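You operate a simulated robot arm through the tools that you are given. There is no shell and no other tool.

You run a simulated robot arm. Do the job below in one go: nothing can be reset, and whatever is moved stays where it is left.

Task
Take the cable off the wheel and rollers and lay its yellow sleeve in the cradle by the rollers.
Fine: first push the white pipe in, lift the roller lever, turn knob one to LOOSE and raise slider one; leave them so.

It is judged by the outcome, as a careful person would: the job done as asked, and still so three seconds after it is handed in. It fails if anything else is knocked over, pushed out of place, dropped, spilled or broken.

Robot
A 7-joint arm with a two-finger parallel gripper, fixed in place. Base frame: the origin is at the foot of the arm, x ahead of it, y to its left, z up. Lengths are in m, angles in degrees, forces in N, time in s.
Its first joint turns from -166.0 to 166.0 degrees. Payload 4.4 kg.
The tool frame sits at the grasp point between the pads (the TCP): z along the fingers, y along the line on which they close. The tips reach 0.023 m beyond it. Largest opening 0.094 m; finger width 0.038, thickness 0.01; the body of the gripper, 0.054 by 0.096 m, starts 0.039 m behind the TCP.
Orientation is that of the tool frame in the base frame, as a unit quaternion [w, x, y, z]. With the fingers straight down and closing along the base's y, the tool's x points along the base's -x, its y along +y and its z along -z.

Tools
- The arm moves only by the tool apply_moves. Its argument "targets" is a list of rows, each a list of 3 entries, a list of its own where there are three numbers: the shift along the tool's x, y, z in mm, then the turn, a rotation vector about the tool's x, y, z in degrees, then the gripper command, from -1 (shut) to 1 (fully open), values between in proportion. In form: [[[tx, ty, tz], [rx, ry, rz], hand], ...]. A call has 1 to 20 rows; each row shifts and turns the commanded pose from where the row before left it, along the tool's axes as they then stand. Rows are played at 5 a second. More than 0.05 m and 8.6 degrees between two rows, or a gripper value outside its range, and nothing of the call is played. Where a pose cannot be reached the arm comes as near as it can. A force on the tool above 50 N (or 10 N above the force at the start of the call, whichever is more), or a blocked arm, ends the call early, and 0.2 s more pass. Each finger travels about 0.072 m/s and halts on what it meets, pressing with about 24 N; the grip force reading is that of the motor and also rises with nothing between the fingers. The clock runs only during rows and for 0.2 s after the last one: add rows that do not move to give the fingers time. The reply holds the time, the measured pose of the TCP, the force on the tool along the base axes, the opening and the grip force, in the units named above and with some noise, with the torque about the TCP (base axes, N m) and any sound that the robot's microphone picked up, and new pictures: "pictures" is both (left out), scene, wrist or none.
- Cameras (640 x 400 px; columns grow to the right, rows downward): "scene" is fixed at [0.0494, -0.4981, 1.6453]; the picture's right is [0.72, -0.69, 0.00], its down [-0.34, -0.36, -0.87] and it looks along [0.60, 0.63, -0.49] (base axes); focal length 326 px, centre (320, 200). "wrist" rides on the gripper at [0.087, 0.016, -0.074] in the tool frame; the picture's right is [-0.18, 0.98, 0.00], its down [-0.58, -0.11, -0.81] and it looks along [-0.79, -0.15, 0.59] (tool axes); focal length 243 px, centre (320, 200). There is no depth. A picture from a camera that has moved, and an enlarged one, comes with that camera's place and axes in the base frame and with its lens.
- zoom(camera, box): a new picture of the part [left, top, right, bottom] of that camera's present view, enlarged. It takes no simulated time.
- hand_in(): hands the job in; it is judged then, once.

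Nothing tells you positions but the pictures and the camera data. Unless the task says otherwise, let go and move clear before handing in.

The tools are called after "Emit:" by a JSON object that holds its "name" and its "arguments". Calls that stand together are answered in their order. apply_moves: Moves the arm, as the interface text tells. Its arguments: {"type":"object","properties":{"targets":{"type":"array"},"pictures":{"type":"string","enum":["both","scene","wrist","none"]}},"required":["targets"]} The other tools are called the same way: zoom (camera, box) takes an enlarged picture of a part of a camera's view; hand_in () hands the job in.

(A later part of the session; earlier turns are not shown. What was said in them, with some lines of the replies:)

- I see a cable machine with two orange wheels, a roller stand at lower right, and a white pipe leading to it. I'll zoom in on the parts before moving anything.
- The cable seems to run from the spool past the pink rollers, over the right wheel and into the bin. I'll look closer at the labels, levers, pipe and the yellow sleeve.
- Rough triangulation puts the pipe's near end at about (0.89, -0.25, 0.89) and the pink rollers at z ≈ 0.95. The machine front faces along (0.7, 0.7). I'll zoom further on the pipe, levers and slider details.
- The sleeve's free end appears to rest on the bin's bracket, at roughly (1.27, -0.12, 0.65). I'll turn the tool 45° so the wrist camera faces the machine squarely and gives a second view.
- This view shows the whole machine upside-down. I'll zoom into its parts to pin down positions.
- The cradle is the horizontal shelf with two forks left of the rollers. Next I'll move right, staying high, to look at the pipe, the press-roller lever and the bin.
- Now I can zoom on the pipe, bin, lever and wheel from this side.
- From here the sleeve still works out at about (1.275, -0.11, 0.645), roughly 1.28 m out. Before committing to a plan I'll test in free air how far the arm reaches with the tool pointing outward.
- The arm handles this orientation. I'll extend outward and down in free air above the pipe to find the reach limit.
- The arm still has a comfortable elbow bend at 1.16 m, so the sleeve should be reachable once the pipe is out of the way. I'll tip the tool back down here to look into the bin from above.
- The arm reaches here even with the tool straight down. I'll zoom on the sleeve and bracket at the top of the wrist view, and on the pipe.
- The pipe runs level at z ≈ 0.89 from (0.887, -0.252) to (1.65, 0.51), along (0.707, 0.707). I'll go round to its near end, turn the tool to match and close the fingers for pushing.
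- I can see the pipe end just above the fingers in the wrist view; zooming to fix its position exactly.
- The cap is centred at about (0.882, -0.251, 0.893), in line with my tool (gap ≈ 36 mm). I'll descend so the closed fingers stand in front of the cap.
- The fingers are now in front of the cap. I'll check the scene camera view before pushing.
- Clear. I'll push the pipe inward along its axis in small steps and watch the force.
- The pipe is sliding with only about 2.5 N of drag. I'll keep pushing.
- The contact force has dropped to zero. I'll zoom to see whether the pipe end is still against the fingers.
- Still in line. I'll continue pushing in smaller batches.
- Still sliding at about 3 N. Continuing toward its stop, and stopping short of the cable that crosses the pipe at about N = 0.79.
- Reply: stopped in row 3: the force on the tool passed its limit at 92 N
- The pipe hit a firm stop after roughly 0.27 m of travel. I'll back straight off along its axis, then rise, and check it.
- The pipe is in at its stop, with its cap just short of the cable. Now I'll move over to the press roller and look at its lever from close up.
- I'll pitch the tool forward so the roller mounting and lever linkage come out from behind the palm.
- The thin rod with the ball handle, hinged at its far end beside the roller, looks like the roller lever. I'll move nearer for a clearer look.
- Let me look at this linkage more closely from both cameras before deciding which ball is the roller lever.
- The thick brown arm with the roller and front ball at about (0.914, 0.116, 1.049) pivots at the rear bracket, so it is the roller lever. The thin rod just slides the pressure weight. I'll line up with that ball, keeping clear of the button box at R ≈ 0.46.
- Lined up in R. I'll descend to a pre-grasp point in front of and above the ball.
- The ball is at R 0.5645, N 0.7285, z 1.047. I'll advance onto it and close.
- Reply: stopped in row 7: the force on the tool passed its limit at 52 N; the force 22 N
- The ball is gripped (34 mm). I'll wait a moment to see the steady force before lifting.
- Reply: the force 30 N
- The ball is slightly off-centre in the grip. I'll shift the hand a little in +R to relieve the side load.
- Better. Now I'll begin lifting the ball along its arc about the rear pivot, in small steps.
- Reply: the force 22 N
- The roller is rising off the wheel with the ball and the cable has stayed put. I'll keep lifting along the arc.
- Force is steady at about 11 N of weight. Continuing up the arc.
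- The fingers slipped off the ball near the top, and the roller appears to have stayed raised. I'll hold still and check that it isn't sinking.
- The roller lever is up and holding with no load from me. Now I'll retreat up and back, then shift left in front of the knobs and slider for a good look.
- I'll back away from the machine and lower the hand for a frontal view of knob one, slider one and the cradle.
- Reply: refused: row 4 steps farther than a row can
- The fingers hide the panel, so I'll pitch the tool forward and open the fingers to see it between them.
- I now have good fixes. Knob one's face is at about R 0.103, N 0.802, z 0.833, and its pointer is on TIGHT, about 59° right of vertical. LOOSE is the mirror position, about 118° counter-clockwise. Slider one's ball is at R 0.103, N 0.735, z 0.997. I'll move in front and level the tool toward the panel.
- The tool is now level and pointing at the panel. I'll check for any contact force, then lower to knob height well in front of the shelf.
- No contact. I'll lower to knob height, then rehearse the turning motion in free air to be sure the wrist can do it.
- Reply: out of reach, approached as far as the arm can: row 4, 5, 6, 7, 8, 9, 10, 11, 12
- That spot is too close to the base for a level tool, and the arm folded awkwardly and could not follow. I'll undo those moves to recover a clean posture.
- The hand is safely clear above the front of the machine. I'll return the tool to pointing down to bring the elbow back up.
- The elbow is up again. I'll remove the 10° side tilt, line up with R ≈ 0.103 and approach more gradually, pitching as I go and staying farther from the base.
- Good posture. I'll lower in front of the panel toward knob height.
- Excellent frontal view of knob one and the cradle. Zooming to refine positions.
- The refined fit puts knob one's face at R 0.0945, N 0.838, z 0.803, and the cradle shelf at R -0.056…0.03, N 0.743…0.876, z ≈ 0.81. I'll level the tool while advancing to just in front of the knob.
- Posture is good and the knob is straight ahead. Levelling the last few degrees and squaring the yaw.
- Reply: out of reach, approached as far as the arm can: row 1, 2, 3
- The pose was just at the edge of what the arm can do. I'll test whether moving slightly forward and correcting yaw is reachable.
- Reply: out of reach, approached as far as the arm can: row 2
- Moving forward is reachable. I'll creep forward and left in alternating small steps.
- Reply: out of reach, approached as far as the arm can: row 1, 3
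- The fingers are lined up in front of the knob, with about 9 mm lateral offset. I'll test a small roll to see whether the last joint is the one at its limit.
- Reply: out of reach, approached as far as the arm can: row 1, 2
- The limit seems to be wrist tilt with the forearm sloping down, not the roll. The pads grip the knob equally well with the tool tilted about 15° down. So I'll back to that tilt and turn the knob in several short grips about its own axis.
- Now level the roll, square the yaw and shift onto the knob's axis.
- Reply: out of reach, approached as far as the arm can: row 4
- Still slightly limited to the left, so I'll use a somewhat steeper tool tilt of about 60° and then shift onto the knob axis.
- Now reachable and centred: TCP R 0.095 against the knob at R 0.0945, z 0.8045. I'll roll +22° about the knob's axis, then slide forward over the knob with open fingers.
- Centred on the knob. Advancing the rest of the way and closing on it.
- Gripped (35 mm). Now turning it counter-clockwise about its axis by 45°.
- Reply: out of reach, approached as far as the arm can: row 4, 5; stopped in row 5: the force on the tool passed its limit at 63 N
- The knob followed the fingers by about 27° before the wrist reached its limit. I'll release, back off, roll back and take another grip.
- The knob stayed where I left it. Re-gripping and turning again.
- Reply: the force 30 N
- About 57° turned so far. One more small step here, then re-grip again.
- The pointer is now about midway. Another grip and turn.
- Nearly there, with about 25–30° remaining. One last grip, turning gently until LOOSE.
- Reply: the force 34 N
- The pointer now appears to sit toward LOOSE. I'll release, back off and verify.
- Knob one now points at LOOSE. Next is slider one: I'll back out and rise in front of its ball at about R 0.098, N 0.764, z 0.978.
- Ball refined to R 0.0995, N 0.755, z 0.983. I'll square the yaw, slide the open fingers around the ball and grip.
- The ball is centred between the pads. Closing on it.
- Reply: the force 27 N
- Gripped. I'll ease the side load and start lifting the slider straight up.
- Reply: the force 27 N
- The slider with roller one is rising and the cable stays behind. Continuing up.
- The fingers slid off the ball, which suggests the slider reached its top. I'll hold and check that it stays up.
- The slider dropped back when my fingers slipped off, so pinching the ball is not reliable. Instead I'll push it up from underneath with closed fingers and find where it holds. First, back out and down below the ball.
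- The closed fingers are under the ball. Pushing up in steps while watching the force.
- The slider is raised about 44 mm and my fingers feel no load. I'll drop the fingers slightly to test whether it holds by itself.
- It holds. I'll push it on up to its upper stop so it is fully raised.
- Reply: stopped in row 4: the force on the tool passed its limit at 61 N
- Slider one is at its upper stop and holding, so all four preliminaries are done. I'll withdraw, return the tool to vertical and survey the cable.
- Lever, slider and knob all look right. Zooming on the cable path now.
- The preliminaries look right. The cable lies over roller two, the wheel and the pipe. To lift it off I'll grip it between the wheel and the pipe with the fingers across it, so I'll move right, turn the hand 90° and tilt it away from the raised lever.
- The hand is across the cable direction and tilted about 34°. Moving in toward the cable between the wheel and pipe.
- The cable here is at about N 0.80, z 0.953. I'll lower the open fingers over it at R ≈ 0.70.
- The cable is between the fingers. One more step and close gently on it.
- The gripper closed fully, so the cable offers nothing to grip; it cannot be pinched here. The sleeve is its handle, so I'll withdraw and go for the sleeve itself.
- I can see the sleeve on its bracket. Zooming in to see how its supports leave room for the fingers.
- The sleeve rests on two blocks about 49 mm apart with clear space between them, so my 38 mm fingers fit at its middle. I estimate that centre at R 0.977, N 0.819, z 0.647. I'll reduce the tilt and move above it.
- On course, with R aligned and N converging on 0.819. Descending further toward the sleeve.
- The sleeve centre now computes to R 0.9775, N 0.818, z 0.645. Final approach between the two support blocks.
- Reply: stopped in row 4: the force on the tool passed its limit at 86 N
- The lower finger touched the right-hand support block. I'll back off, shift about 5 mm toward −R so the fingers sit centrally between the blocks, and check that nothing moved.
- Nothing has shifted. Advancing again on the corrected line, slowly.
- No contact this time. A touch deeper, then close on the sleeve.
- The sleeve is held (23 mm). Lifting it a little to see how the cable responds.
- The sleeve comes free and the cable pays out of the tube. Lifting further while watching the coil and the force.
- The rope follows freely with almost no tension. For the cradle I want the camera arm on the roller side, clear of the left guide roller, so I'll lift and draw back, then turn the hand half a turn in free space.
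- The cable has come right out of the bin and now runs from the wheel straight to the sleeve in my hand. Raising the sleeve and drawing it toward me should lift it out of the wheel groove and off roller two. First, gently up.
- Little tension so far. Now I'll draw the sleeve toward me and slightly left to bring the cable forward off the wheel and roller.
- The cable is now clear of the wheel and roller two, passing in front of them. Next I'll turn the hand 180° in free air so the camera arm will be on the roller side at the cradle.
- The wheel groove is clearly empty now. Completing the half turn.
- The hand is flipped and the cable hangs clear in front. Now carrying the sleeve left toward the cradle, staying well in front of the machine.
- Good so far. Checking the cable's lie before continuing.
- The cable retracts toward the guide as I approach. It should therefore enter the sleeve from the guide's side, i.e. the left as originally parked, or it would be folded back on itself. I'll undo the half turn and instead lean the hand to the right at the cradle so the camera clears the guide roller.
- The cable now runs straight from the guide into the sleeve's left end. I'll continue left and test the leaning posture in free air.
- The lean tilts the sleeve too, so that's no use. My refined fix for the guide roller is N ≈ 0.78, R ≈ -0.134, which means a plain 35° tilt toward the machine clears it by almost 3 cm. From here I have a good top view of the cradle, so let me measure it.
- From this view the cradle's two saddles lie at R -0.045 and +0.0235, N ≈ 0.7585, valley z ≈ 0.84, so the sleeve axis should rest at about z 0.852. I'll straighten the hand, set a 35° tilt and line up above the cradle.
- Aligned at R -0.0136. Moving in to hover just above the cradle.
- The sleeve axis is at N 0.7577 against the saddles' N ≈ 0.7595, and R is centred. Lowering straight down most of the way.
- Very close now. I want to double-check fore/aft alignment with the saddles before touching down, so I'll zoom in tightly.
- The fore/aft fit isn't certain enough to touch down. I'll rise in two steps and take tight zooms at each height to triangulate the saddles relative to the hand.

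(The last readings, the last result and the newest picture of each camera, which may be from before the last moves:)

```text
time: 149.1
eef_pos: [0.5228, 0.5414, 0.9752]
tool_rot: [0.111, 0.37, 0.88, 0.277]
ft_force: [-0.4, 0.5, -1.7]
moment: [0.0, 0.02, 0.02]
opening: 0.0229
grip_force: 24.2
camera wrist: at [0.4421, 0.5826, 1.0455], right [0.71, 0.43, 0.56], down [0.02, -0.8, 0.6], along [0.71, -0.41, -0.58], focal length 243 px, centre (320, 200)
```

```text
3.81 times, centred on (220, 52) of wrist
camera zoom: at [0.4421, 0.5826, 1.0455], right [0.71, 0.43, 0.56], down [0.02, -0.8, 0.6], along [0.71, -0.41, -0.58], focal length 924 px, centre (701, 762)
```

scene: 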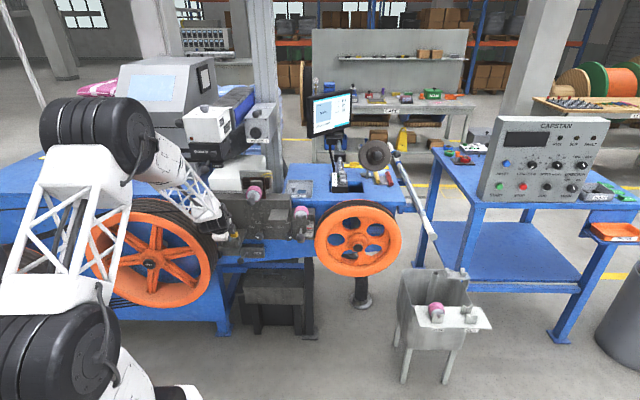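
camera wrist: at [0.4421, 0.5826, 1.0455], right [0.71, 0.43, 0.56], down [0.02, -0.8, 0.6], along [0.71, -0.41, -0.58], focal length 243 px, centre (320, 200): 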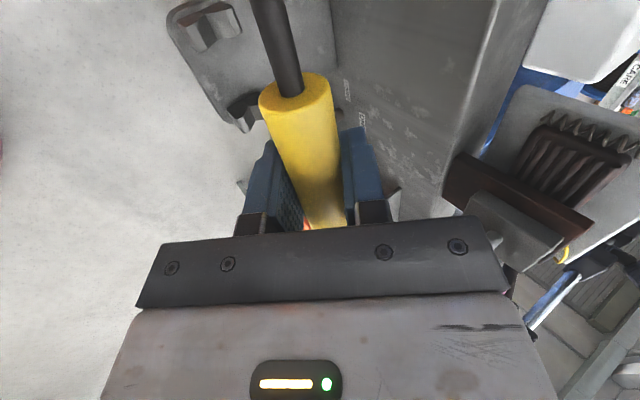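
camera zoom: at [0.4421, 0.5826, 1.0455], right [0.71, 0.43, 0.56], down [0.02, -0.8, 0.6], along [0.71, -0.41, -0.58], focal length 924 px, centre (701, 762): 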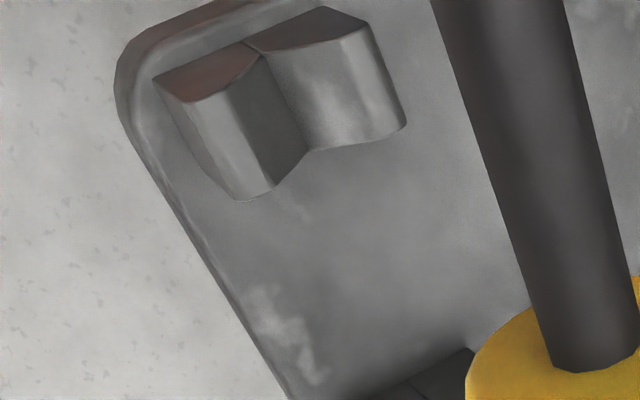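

Now I have a precise fix: the V-bottom is at N 0.7655, z 0.832, spanning R -0.058…-0.042 on the left saddle, and I was about 6 mm short. I'll correct that and lower again.

Emit:
{"name": "apply_moves", "arguments": {"targets": [[[0, 6, 4.2], [0, 0, 0], -1], [[0, -9.1, 13.2], [0, 0, 0], -1], [[0, -9.1, 13.2], [0, 0, 0], -1], [[0, -9.1, 13.2], [0, 0, 0], -1], [[0, -9.1, 13.2], [0, 0, 0], -1], [[0, -9.1, 13.2], [0, 0, 0], -1], [[0, -9.1, 13.2], [0, 0, 0], -1], [[0, 0, 0], [0, 0, 0], -1]], "pictures": "wrist"}}

Emit:
{"name": "zoom", "arguments": {"camera": "wrist", "box": [210, 10, 350, 110]}}

```text
time: 150.9
eef_pos: [0.5274, 0.548, 0.8786]
tool_rot: [0.112, 0.369, 0.88, 0.278]
ft_force: [-0.3, 0.0, -1.5]
moment: [0.0, 0.02, 0.02]
opening: 0.023
grip_force: 23.8
camera wrist: at [0.4475, 0.5894, 0.9493], right [0.71, 0.43, 0.56], down [0.02, -0.8, 0.6], along [0.71, -0.41, -0.58], focal length 243 px, centre (320, 200)
```

wrist: 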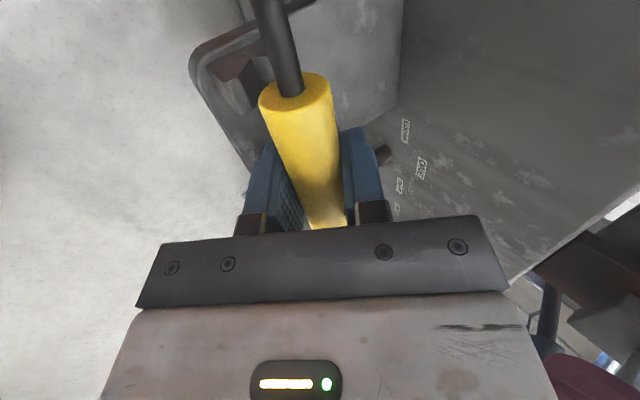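

```text
4.00 times, centred on (280, 60) of wrist
camera zoom: at [0.4475, 0.5894, 0.9493], right [0.71, 0.43, 0.56], down [0.02, -0.8, 0.6], along [0.71, -0.41, -0.58], focal length 970 px, centre (480, 760)
```

zoom: 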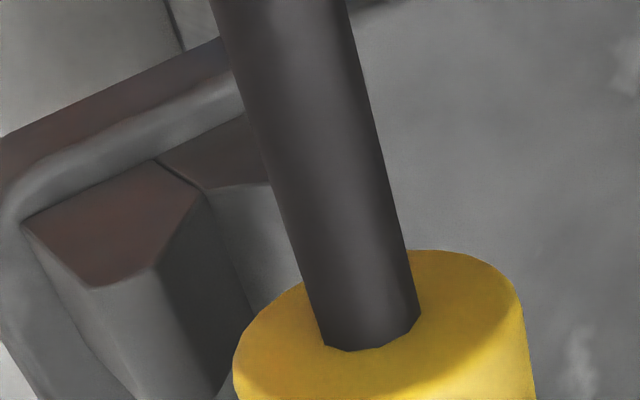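

Now perfectly in line: sleeve axis N 0.766 over V-bottom N 0.7655. Lowering gently to contact.

Emit:
{"name": "apply_moves", "arguments": {"targets": [[[0, -2.85, 4.1], [0, 0, 0], -1], [[0, -2.85, 4.1], [0, 0, 0], -1], [[0, -2.85, 4.1], [0, 0, 0], -1], [[0, -1.1, 1.6], [0, 0, 0], -1], [[0, 0, 0], [0, 0, 0], -1]]}}

Emit:
{"name": "zoom", "arguments": {"camera": "wrist", "box": [200, 10, 360, 110]}}

Emit:
{"name": "zoom", "arguments": {"camera": "scene", "box": [205, 215, 255, 260]}}

```text
time: 152.1
eef_pos: [0.5274, 0.5481, 0.8621]
tool_rot: [0.111, 0.369, 0.88, 0.277]
ft_force: [-0.3, 0.2, -0.9]
moment: [0.03, -0.02, 0.0]
opening: 0.0226
grip_force: 23.9
camera wrist: at [0.4472, 0.5894, 0.9321], right [0.71, 0.43, 0.56], down [0.02, -0.8, 0.6], along [0.71, -0.41, -0.58], focal length 243 px, centre (320, 200)
```

scene: 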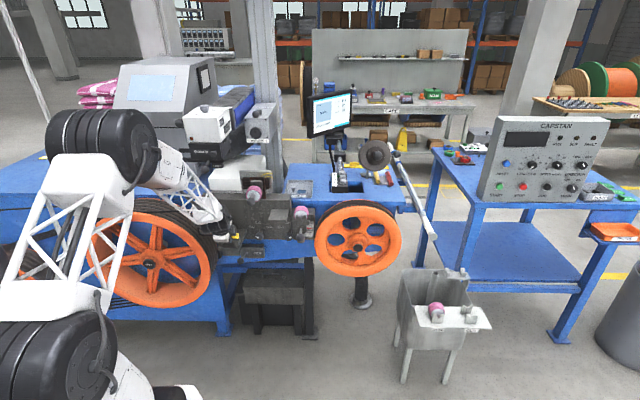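
wrist: 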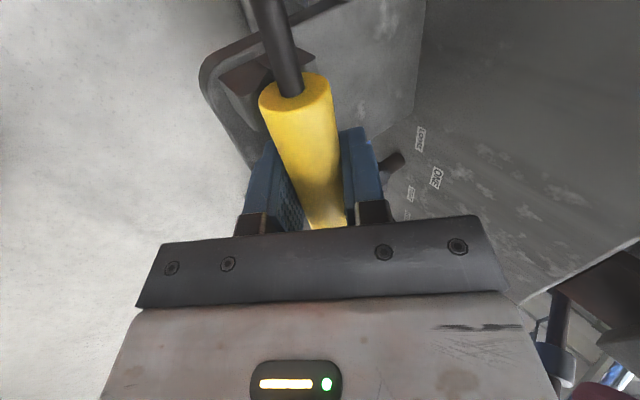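

```text
4.00 times, centred on (280, 60) of wrist
camera zoom: at [0.4472, 0.5894, 0.9321], right [0.71, 0.43, 0.56], down [0.02, -0.8, 0.6], along [0.71, -0.41, -0.58], focal length 970 px, centre (480, 760)
```

zoom: 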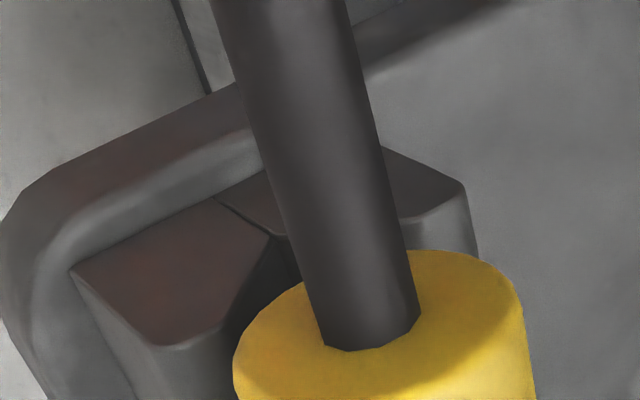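

```text
8.89 times, centred on (230, 238) of scene
camera zoom: at [0.0494, -0.4981, 1.6453], right [0.72, -0.69, 0.0], down [-0.34, -0.36, -0.87], along [0.6, 0.63, -0.49], focal length 2898 px, centre (1120, -133)
```

zoom: 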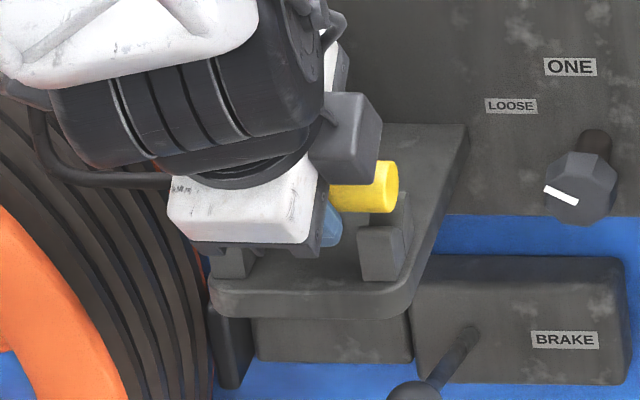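

Almost seated. A few more very small steps, checking for contact.

Emit:
{"name": "apply_moves", "arguments": {"targets": [[[0, -1.1, 1.6], [0, 0, 0], -1], [[0, -0.6, 0.8], [0, 0, 0], -1], [[0, 0, 0], [0, 0, 0], -1]], "pictures": "none"}}

```text
time: 152.9
eef_pos: [0.528, 0.5487, 0.8578]
tool_rot: [0.113, 0.369, 0.88, 0.277]
ft_force: [0.9, 0.3, -1.6]
moment: [0.02, 0.01, 0.02]
opening: 0.0228
grip_force: 24.4
```

Emit:
{"name": "apply_moves", "arguments": {"targets": [[[0, -0.9, 1.2], [0, 0, 0], -1], [[0, -0.9, 1.2], [0, 0, 0], -1], [[0, 0, 0], [0, 0, 0], -1]], "pictures": "wrist"}}

Emit:
{"name": "zoom", "arguments": {"camera": "wrist", "box": [200, 10, 360, 110]}}

```text
time: 153.7
eef_pos: [0.5284, 0.547, 0.855]
tool_rot: [0.112, 0.37, 0.88, 0.276]
ft_force: [0.2, -0.3, -1.9]
moment: [0.01, 0.01, 0.0]
opening: 0.0232
grip_force: 24.2
camera wrist: at [0.4471, 0.5893, 0.9263], right [0.71, 0.43, 0.56], down [0.02, -0.8, 0.59], along [0.71, -0.41, -0.58], focal length 243 px, centre (320, 200)
```

wrist: 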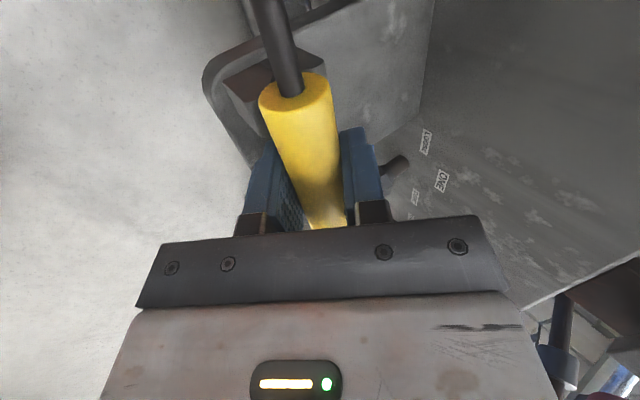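

```text
4.00 times, centred on (280, 60) of wrist
camera zoom: at [0.4471, 0.5893, 0.9263], right [0.71, 0.43, 0.56], down [0.02, -0.8, 0.59], along [0.71, -0.41, -0.58], focal length 970 px, centre (480, 760)
```

zoom: 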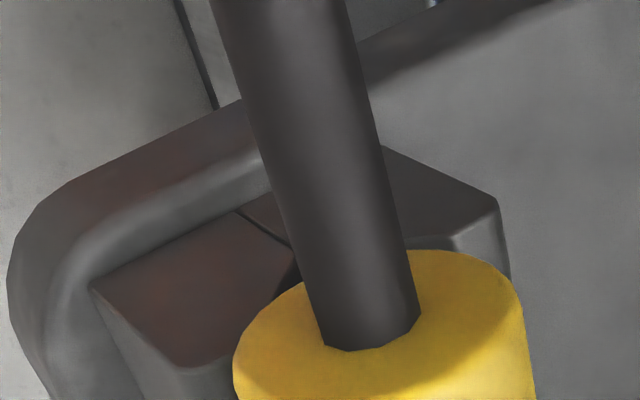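

Emit:
{"name": "apply_moves", "arguments": {"targets": [[[0, -0.9, 1.2], [0, 0, 0], -1], [[0, -0.9, 1.2], [0, 0, 0], -1], [[0, -0.9, 1.2], [0, 0, 0], -1], [[0, 0, 0], [0, 0, 0], -1]], "pictures": "none"}}

```text
time: 154.7
eef_pos: [0.5282, 0.5473, 0.8526]
tool_rot: [0.113, 0.369, 0.879, 0.279]
ft_force: [4.2, 9.9, 16.8]
moment: [-0.48, -0.47, 0.37]
opening: 0.0227
grip_force: 23.9
```

Contact: the right end touched first with a slight sideways push. I'll ease up a millimetre, nudge +N and re-seat lightly.

Emit:
{"name": "apply_moves", "arguments": {"targets": [[[0, 1.8, -0.6], [0, 0, 0], -1], [[0, 0, 0], [0, 0, 0], -1]], "pictures": "none"}}

Emit:
{"name": "apply_moves", "arguments": {"targets": [[[0, -0.6, 0.8], [0, 0, 0], -1], [[0, 0, 0], [0, 0, 0], -1]], "pictures": "none"}}

```text
time: 155.3
eef_pos: [0.5283, 0.5483, 0.8518]
tool_rot: [0.112, 0.369, 0.88, 0.277]
ft_force: [2.0, 10.2, 12.6]
moment: [-0.37, -0.32, 0.33]
opening: 0.0231
grip_force: 24.0
```

```text
time: 155.9
eef_pos: [0.5286, 0.5493, 0.852]
tool_rot: [0.113, 0.369, 0.88, 0.278]
ft_force: [6.0, 7.4, 17.2]
moment: [-0.51, -0.44, 0.4]
opening: 0.023
grip_force: 23.9
```

Emit:
{"name": "apply_moves", "arguments": {"targets": [[[0, 2.2, 0.2], [0, 0, 0], -1], [[0, 0, 0], [0, 0, 0], -1]], "pictures": "wrist"}}

Emit:
{"name": "zoom", "arguments": {"camera": "wrist", "box": [200, 10, 360, 110]}}

Emit:
{"name": "zoom", "arguments": {"camera": "scene", "box": [205, 215, 255, 260]}}

```text
time: 156.5
eef_pos: [0.5289, 0.5503, 0.8512]
tool_rot: [0.112, 0.371, 0.88, 0.276]
ft_force: [2.8, 0.9, 5.1]
moment: [-0.23, -0.19, 0.12]
opening: 0.0231
grip_force: 24.5
camera wrist: at [0.449, 0.591, 0.9221], right [0.71, 0.43, 0.56], down [0.02, -0.8, 0.6], along [0.71, -0.41, -0.58], focal length 243 px, centre (320, 200)
```

wrist: 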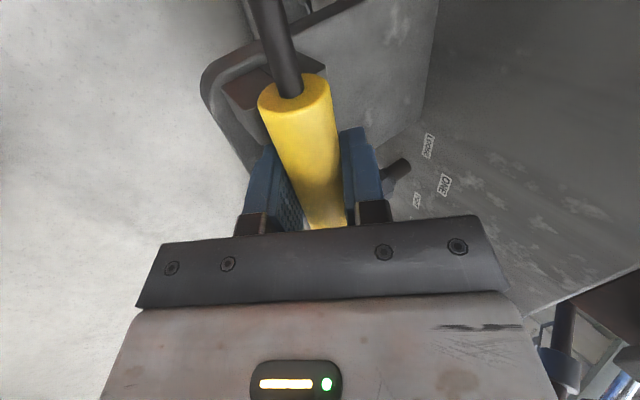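

```text
4.00 times, centred on (280, 60) of wrist
camera zoom: at [0.449, 0.591, 0.9221], right [0.71, 0.43, 0.56], down [0.02, -0.8, 0.6], along [0.71, -0.41, -0.58], focal length 970 px, centre (480, 760)
```

zoom: 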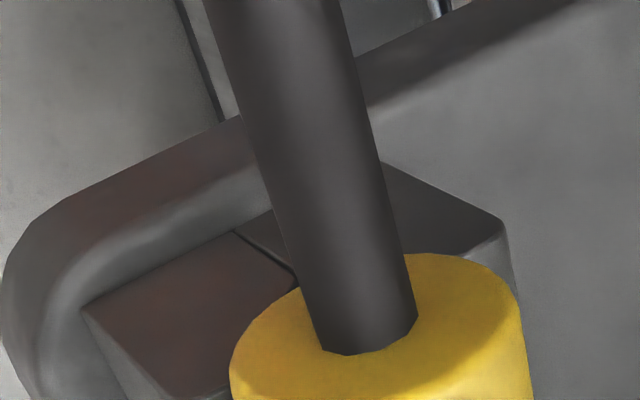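

```text
8.89 times, centred on (230, 238) of scene
camera zoom: at [0.0494, -0.4981, 1.6453], right [0.72, -0.69, 0.0], down [-0.34, -0.36, -0.87], along [0.6, 0.63, -0.49], focal length 2898 px, centre (1120, -133)
```

zoom: 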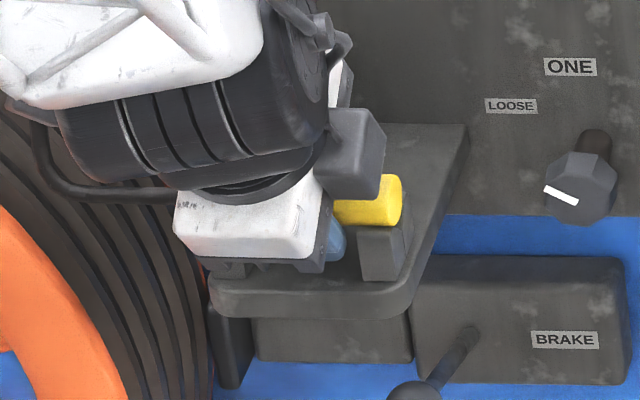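

Now only about 5 N of light contact, with the sleeve sitting in the saddles. Opening the fingers just enough to let go.

Emit:
{"name": "apply_moves", "arguments": {"targets": [[[0, 0, 0], [0, 0, 0], -0.46], [[0, 0, 0], [0, 0, 0], -0.4], [[0, 0, 0], [0, 0, 0], -0.34], [[0, 0, 0], [0, 0, 0], -0.34], [[0, 0, 0], [0, 0, 0], -0.34]]}}

Emit:
{"name": "zoom", "arguments": {"camera": "wrist", "box": [200, 10, 400, 240]}}

Emit:
{"name": "zoom", "arguments": {"camera": "scene", "box": [205, 215, 255, 260]}}

```text
time: 157.7
eef_pos: [0.5301, 0.5495, 0.853]
tool_rot: [0.112, 0.369, 0.88, 0.277]
ft_force: [0.4, 0.3, -0.1]
moment: [0.01, 0.02, -0.01]
opening: 0.0309
grip_force: 0.1
camera wrist: at [0.4492, 0.5914, 0.9231], right [0.71, 0.43, 0.56], down [0.02, -0.8, 0.6], along [0.71, -0.41, -0.58], focal length 243 px, centre (320, 200)
```

scene: 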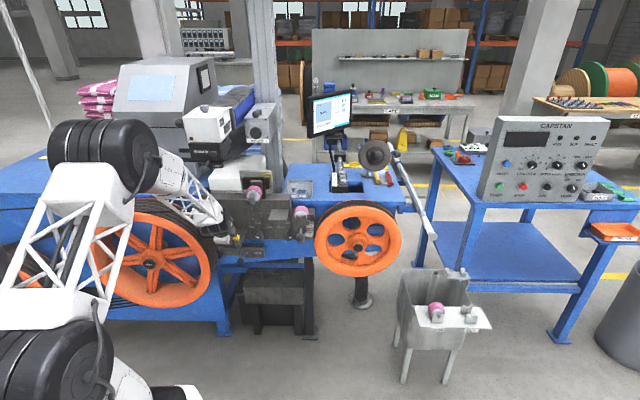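
wrist: 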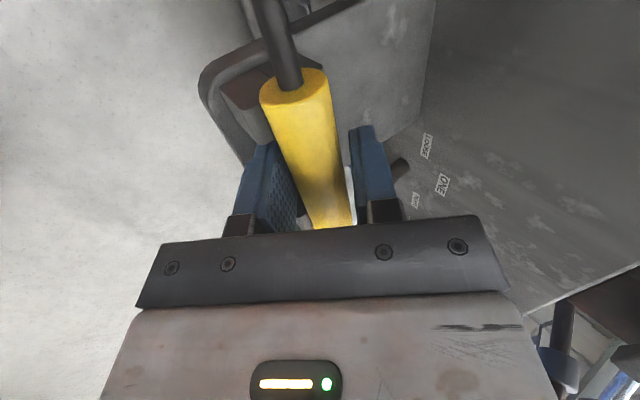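

```text
1.74 times, centred on (300, 125) of wrist
camera zoom: at [0.4492, 0.5914, 0.9231], right [0.71, 0.43, 0.56], down [0.02, -0.8, 0.6], along [0.71, -0.41, -0.58], focal length 422 px, centre (355, 330)
```

zoom: 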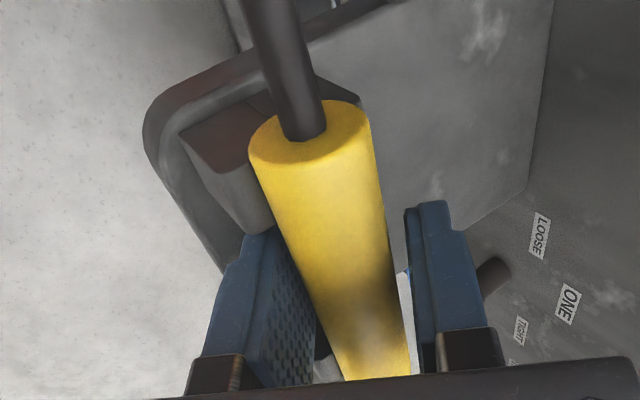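

```text
8.89 times, centred on (230, 238) of scene
camera zoom: at [0.0494, -0.4981, 1.6453], right [0.72, -0.69, 0.0], down [-0.34, -0.36, -0.87], along [0.6, 0.63, -0.49], focal length 2898 px, centre (1120, -133)
```

zoom: 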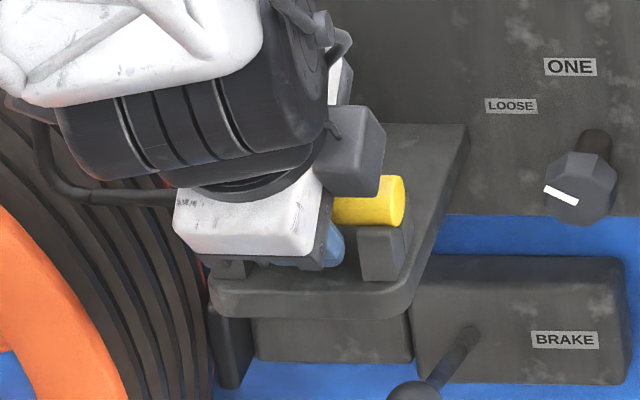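

The sleeve rests in both saddles with no load on the hand. Withdrawing straight back along the fingers.

Emit:
{"name": "apply_moves", "arguments": {"targets": [[[0, 0, -8], [0, 0, 0], -0.34], [[0, 0, -12], [0, 0, 0], -0.34], [[0, 0, -15], [0, 0, 0], -0.34], [[0, 0, -20], [0, 0, 0], -0.34], [[0, 0, -30], [0, 0, 0], -0.34], [[0, 0, 0], [0, 0, 0], -0.34]]}}

Emit:
{"name": "zoom", "arguments": {"camera": "wrist", "box": [160, 0, 420, 240]}}

Emit:
{"name": "zoom", "arguments": {"camera": "scene", "box": [190, 200, 270, 270]}}

```text
time: 159.1
eef_pos: [0.4954, 0.514, 0.9209]
tool_rot: [0.112, 0.369, 0.88, 0.277]
ft_force: [-0.5, -0.5, -0.2]
moment: [0.01, 0.0, 0.0]
opening: 0.0307
grip_force: 0.1
camera wrist: at [0.4146, 0.557, 0.9926], right [0.71, 0.43, 0.56], down [0.02, -0.8, 0.6], along [0.71, -0.41, -0.58], focal length 243 px, centre (320, 200)
```

scene: 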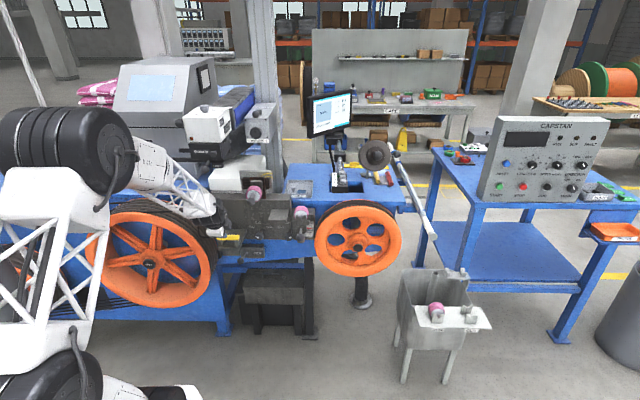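
wrist: 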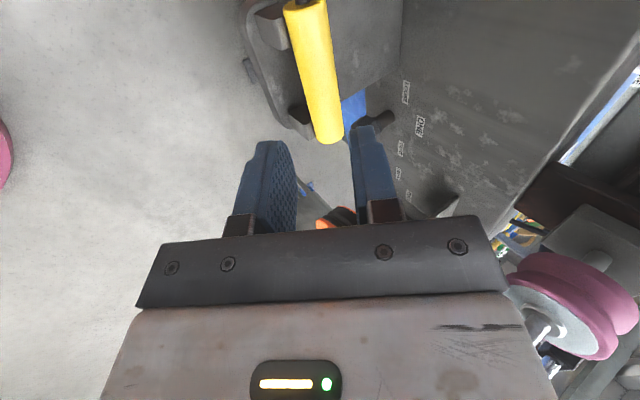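

```text
1.67 times, centred on (290, 120) of wrist
camera zoom: at [0.4146, 0.557, 0.9926], right [0.71, 0.43, 0.56], down [0.02, -0.8, 0.6], along [0.71, -0.41, -0.58], focal length 404 px, centre (370, 333)
```

zoom: 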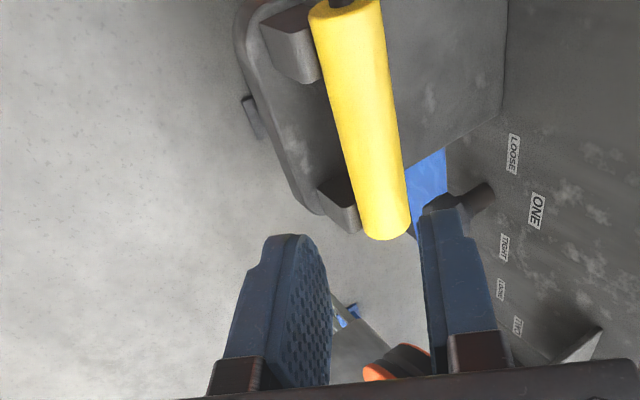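

```text
5.71 times, centred on (230, 235) of scene
camera zoom: at [0.0494, -0.4981, 1.6453], right [0.72, -0.69, 0.0], down [-0.34, -0.36, -0.87], along [0.6, 0.63, -0.49], focal length 1863 px, centre (834, 0)
```

zoom: 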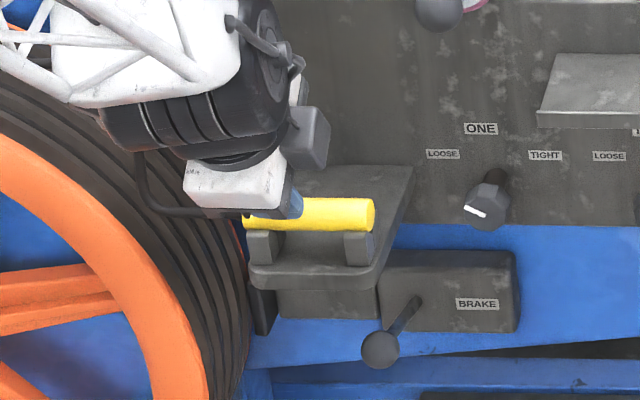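

The sleeve is lying in the cradle on both saddles. Moving the arm clear, then I'll check everything.

Emit:
{"name": "apply_moves", "arguments": {"targets": [[[0, 0, -40], [0, 0, 0], 0], [[0, 0, -40], [0, 0, 0], 0], [[0, -10, -40], [0, 0, 0], 0], [[0, -20, -40], [0, 0, 0], 0], [[-20, -25, -25], [0, 0, 0], 0], [[-40, -15, 0], [0, 0, 0], 0], [[-40, -15, 0], [0, 0, 0], 0], [[-40, 0, 0], [0, 0, 0], 0], [[-40, 0, 0], [0, 0, 0], 0], [[-40, 0, 0], [0, 0, 0], 0], [[-40, 0, 0], [0, 0, 0], 0]]}}

Emit:
{"name": "zoom", "arguments": {"camera": "scene", "box": [180, 160, 320, 270]}}

Emit:
{"name": "zoom", "arguments": {"camera": "scene", "box": [300, 130, 480, 290]}}

```text
time: 161.5
eef_pos: [0.5533, 0.2046, 1.0231]
tool_rot: [0.113, 0.37, 0.88, 0.277]
ft_force: [-0.1, 0.1, -0.5]
moment: [0.02, 0.0, 0.01]
opening: 0.0468
grip_force: 0.0
camera wrist: at [0.4731, 0.2465, 1.0933], right [0.71, 0.43, 0.56], down [0.02, -0.8, 0.6], along [0.71, -0.41, -0.58], focal length 243 px, centre (320, 200)
```

scene: 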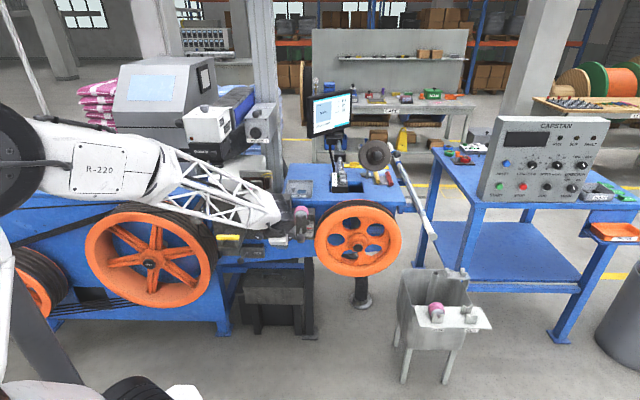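
wrist: 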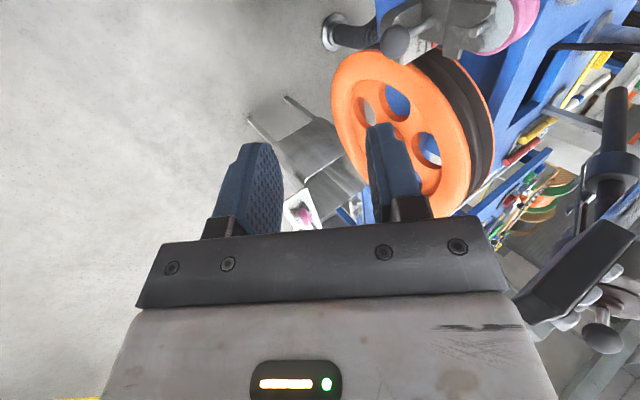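

```text
3.64 times, centred on (250, 215) of scene
camera zoom: at [0.0494, -0.4981, 1.6453], right [0.72, -0.69, 0.0], down [-0.34, -0.36, -0.87], along [0.6, 0.63, -0.49], focal length 1185 px, centre (574, 146)
```

zoom: 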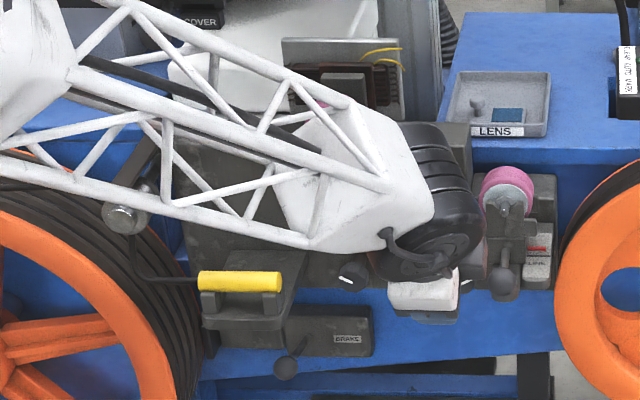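

```text
2.50 times, centred on (390, 210) of scene
camera zoom: at [0.0494, -0.4981, 1.6453], right [0.72, -0.69, 0.0], down [-0.34, -0.36, -0.87], along [0.6, 0.63, -0.49], focal length 815 px, centre (145, 175)
```

zoom: 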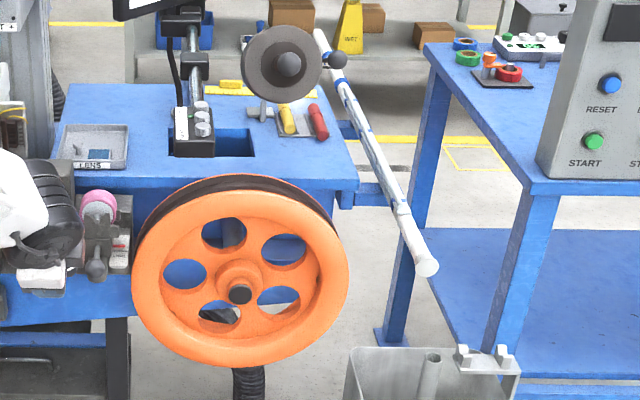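

The wheel and roller two are clear and the cable drops from the guide to the sleeve. I'll raise the arm out of the way to verify slider one and the rest.

Emit:
{"name": "apply_moves", "arguments": {"targets": [[[0, 0, -40], [0, 0, 0], 0], [[0, 0, -40], [0, 0, 0], 0], [[0, 20, -35], [0, 0, 0], 0], [[0, 20, -35], [0, 0, 0], 0], [[0, 20, -35], [0, 0, 0], 0], [[0, 20, -35], [0, 0, 0], 0], [[-40, 0, 0], [0, 0, 0], 0], [[-40, 0, 0], [0, 0, 0], 0], [[-40, 0, 0], [0, 0, 0], 0], [[-40, 0, 0], [0, 0, 0], 0], [[-40, 0, 0], [0, 0, 0], 0], [[0, 0, 0], [0, 0, 0], 0]]}}

Emit:
{"name": "zoom", "arguments": {"camera": "scene", "box": [180, 160, 320, 270]}}

Emit:
{"name": "zoom", "arguments": {"camera": "scene", "box": [195, 200, 255, 260]}}

Emit:
{"name": "zoom", "arguments": {"camera": "scene", "box": [380, 240, 510, 340]}}

```text
time: 164.1
eef_pos: [0.6505, 0.0186, 1.248]
tool_rot: [0.112, 0.369, 0.88, 0.277]
ft_force: [-0.2, -1.3, 0.1]
moment: [-0.01, 0.02, 0.01]
opening: 0.0471
grip_force: 0.1
camera wrist: at [0.5706, 0.0607, 1.3186], right [0.71, 0.43, 0.56], down [0.02, -0.8, 0.59], along [0.71, -0.41, -0.58], focal length 243 px, centre (320, 200)
```

scene: 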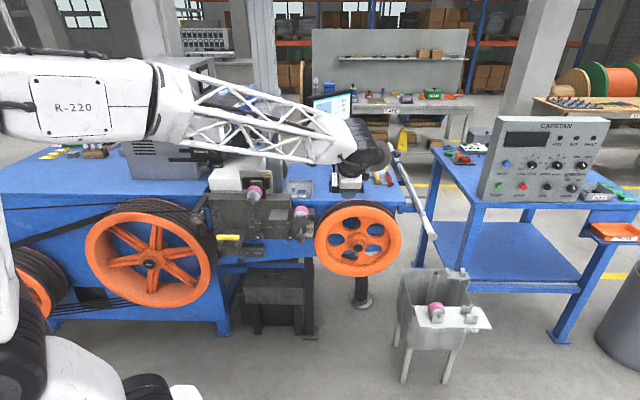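
wrist: 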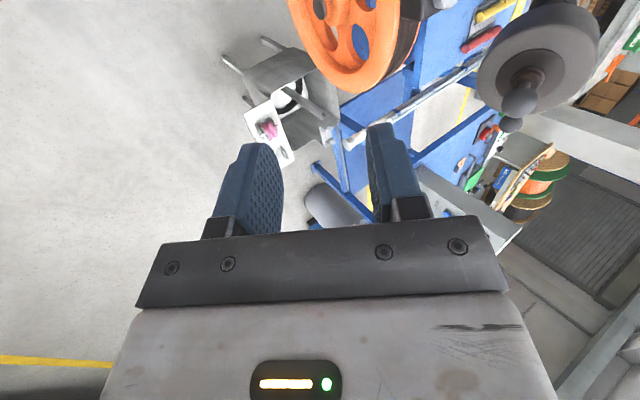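

```text
3.64 times, centred on (250, 215) of scene
camera zoom: at [0.0494, -0.4981, 1.6453], right [0.72, -0.69, 0.0], down [-0.34, -0.36, -0.87], along [0.6, 0.63, -0.49], focal length 1185 px, centre (574, 146)
```

zoom: 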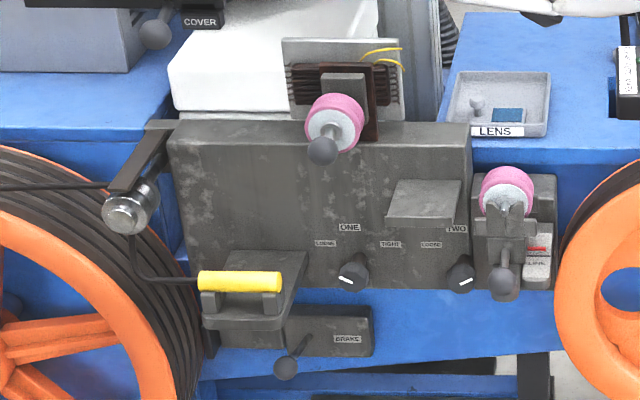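

```text
6.67 times, centred on (225, 230) of scene
camera zoom: at [0.0494, -0.4981, 1.6453], right [0.72, -0.69, 0.0], down [-0.34, -0.36, -0.87], along [0.6, 0.63, -0.49], focal length 2173 px, centre (953, 0)
```

zoom: 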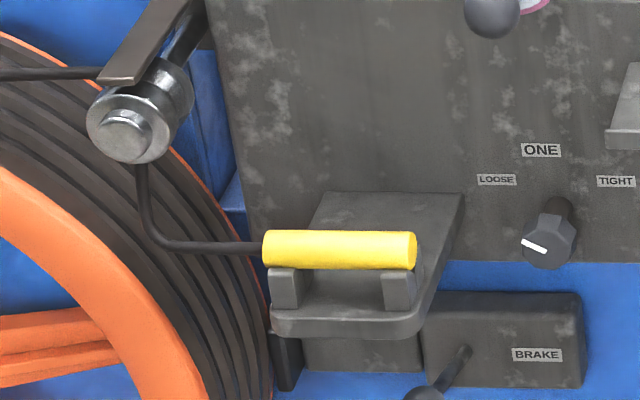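

```text
4.00 times, centred on (445, 290) of scene
camera zoom: at [0.0494, -0.4981, 1.6453], right [0.72, -0.69, 0.0], down [-0.34, -0.36, -0.87], along [0.6, 0.63, -0.49], focal length 1304 px, centre (-180, -160)
```

zoom: 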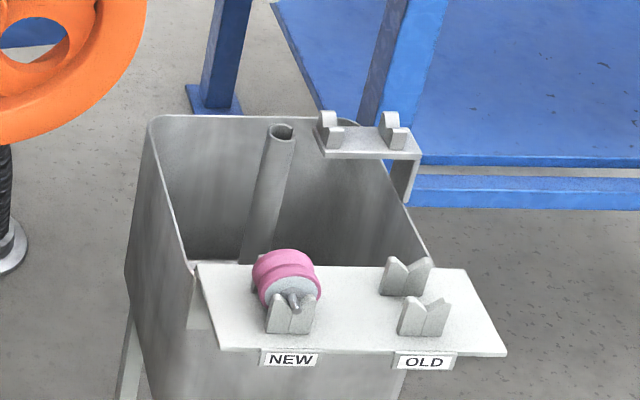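

Everything is as asked:
- The pipe is in and the roller lever is up.
- Knob one is on LOOSE and slider one is raised.
- The cable is off the wheel and rollers, and its yellow sleeve lies steady in the cradle.

The arm is clear, so I'm handing in.

Emit:
{"name": "hand_in", "arguments": {}}

```text
The job is handed in.
```

I've handed in the job. The cable is off the wheel and rollers, and its yellow sleeve is lying in the cradle by the rollers, resting in both saddles. In the last pictures everything was still in place about six seconds after I let go of the sleeve.

- **White pipe:** pushed in until it hit a firm stop, about 0.27 m of travel.
- **Roller lever:** lifted. I took this to be the arm carrying the press roller. It has stayed up by itself since I raised it.
- **Knob one:** pointing at LOOSE.
- **Slider one:** raised to its upper stop. It slipped back down on the first try, so I pushed it up from below, and it has held since.
- **Cable:** I couldn't pinch it near the wheel, so I lifted the sleeve out of the bin and drew the cable clear with it. The cable end still faces the guide roller on the left.

**Bumps:** one finger pressed hard against the sleeve's holder on the bin, about 86 N at the peak, before I corrected the approach. Pushing the pipe and slider to their stops also gave short force spikes. Nothing looked moved, dropped or damaged afterwards.

The arm is clear of the machine and the gripper is empty.
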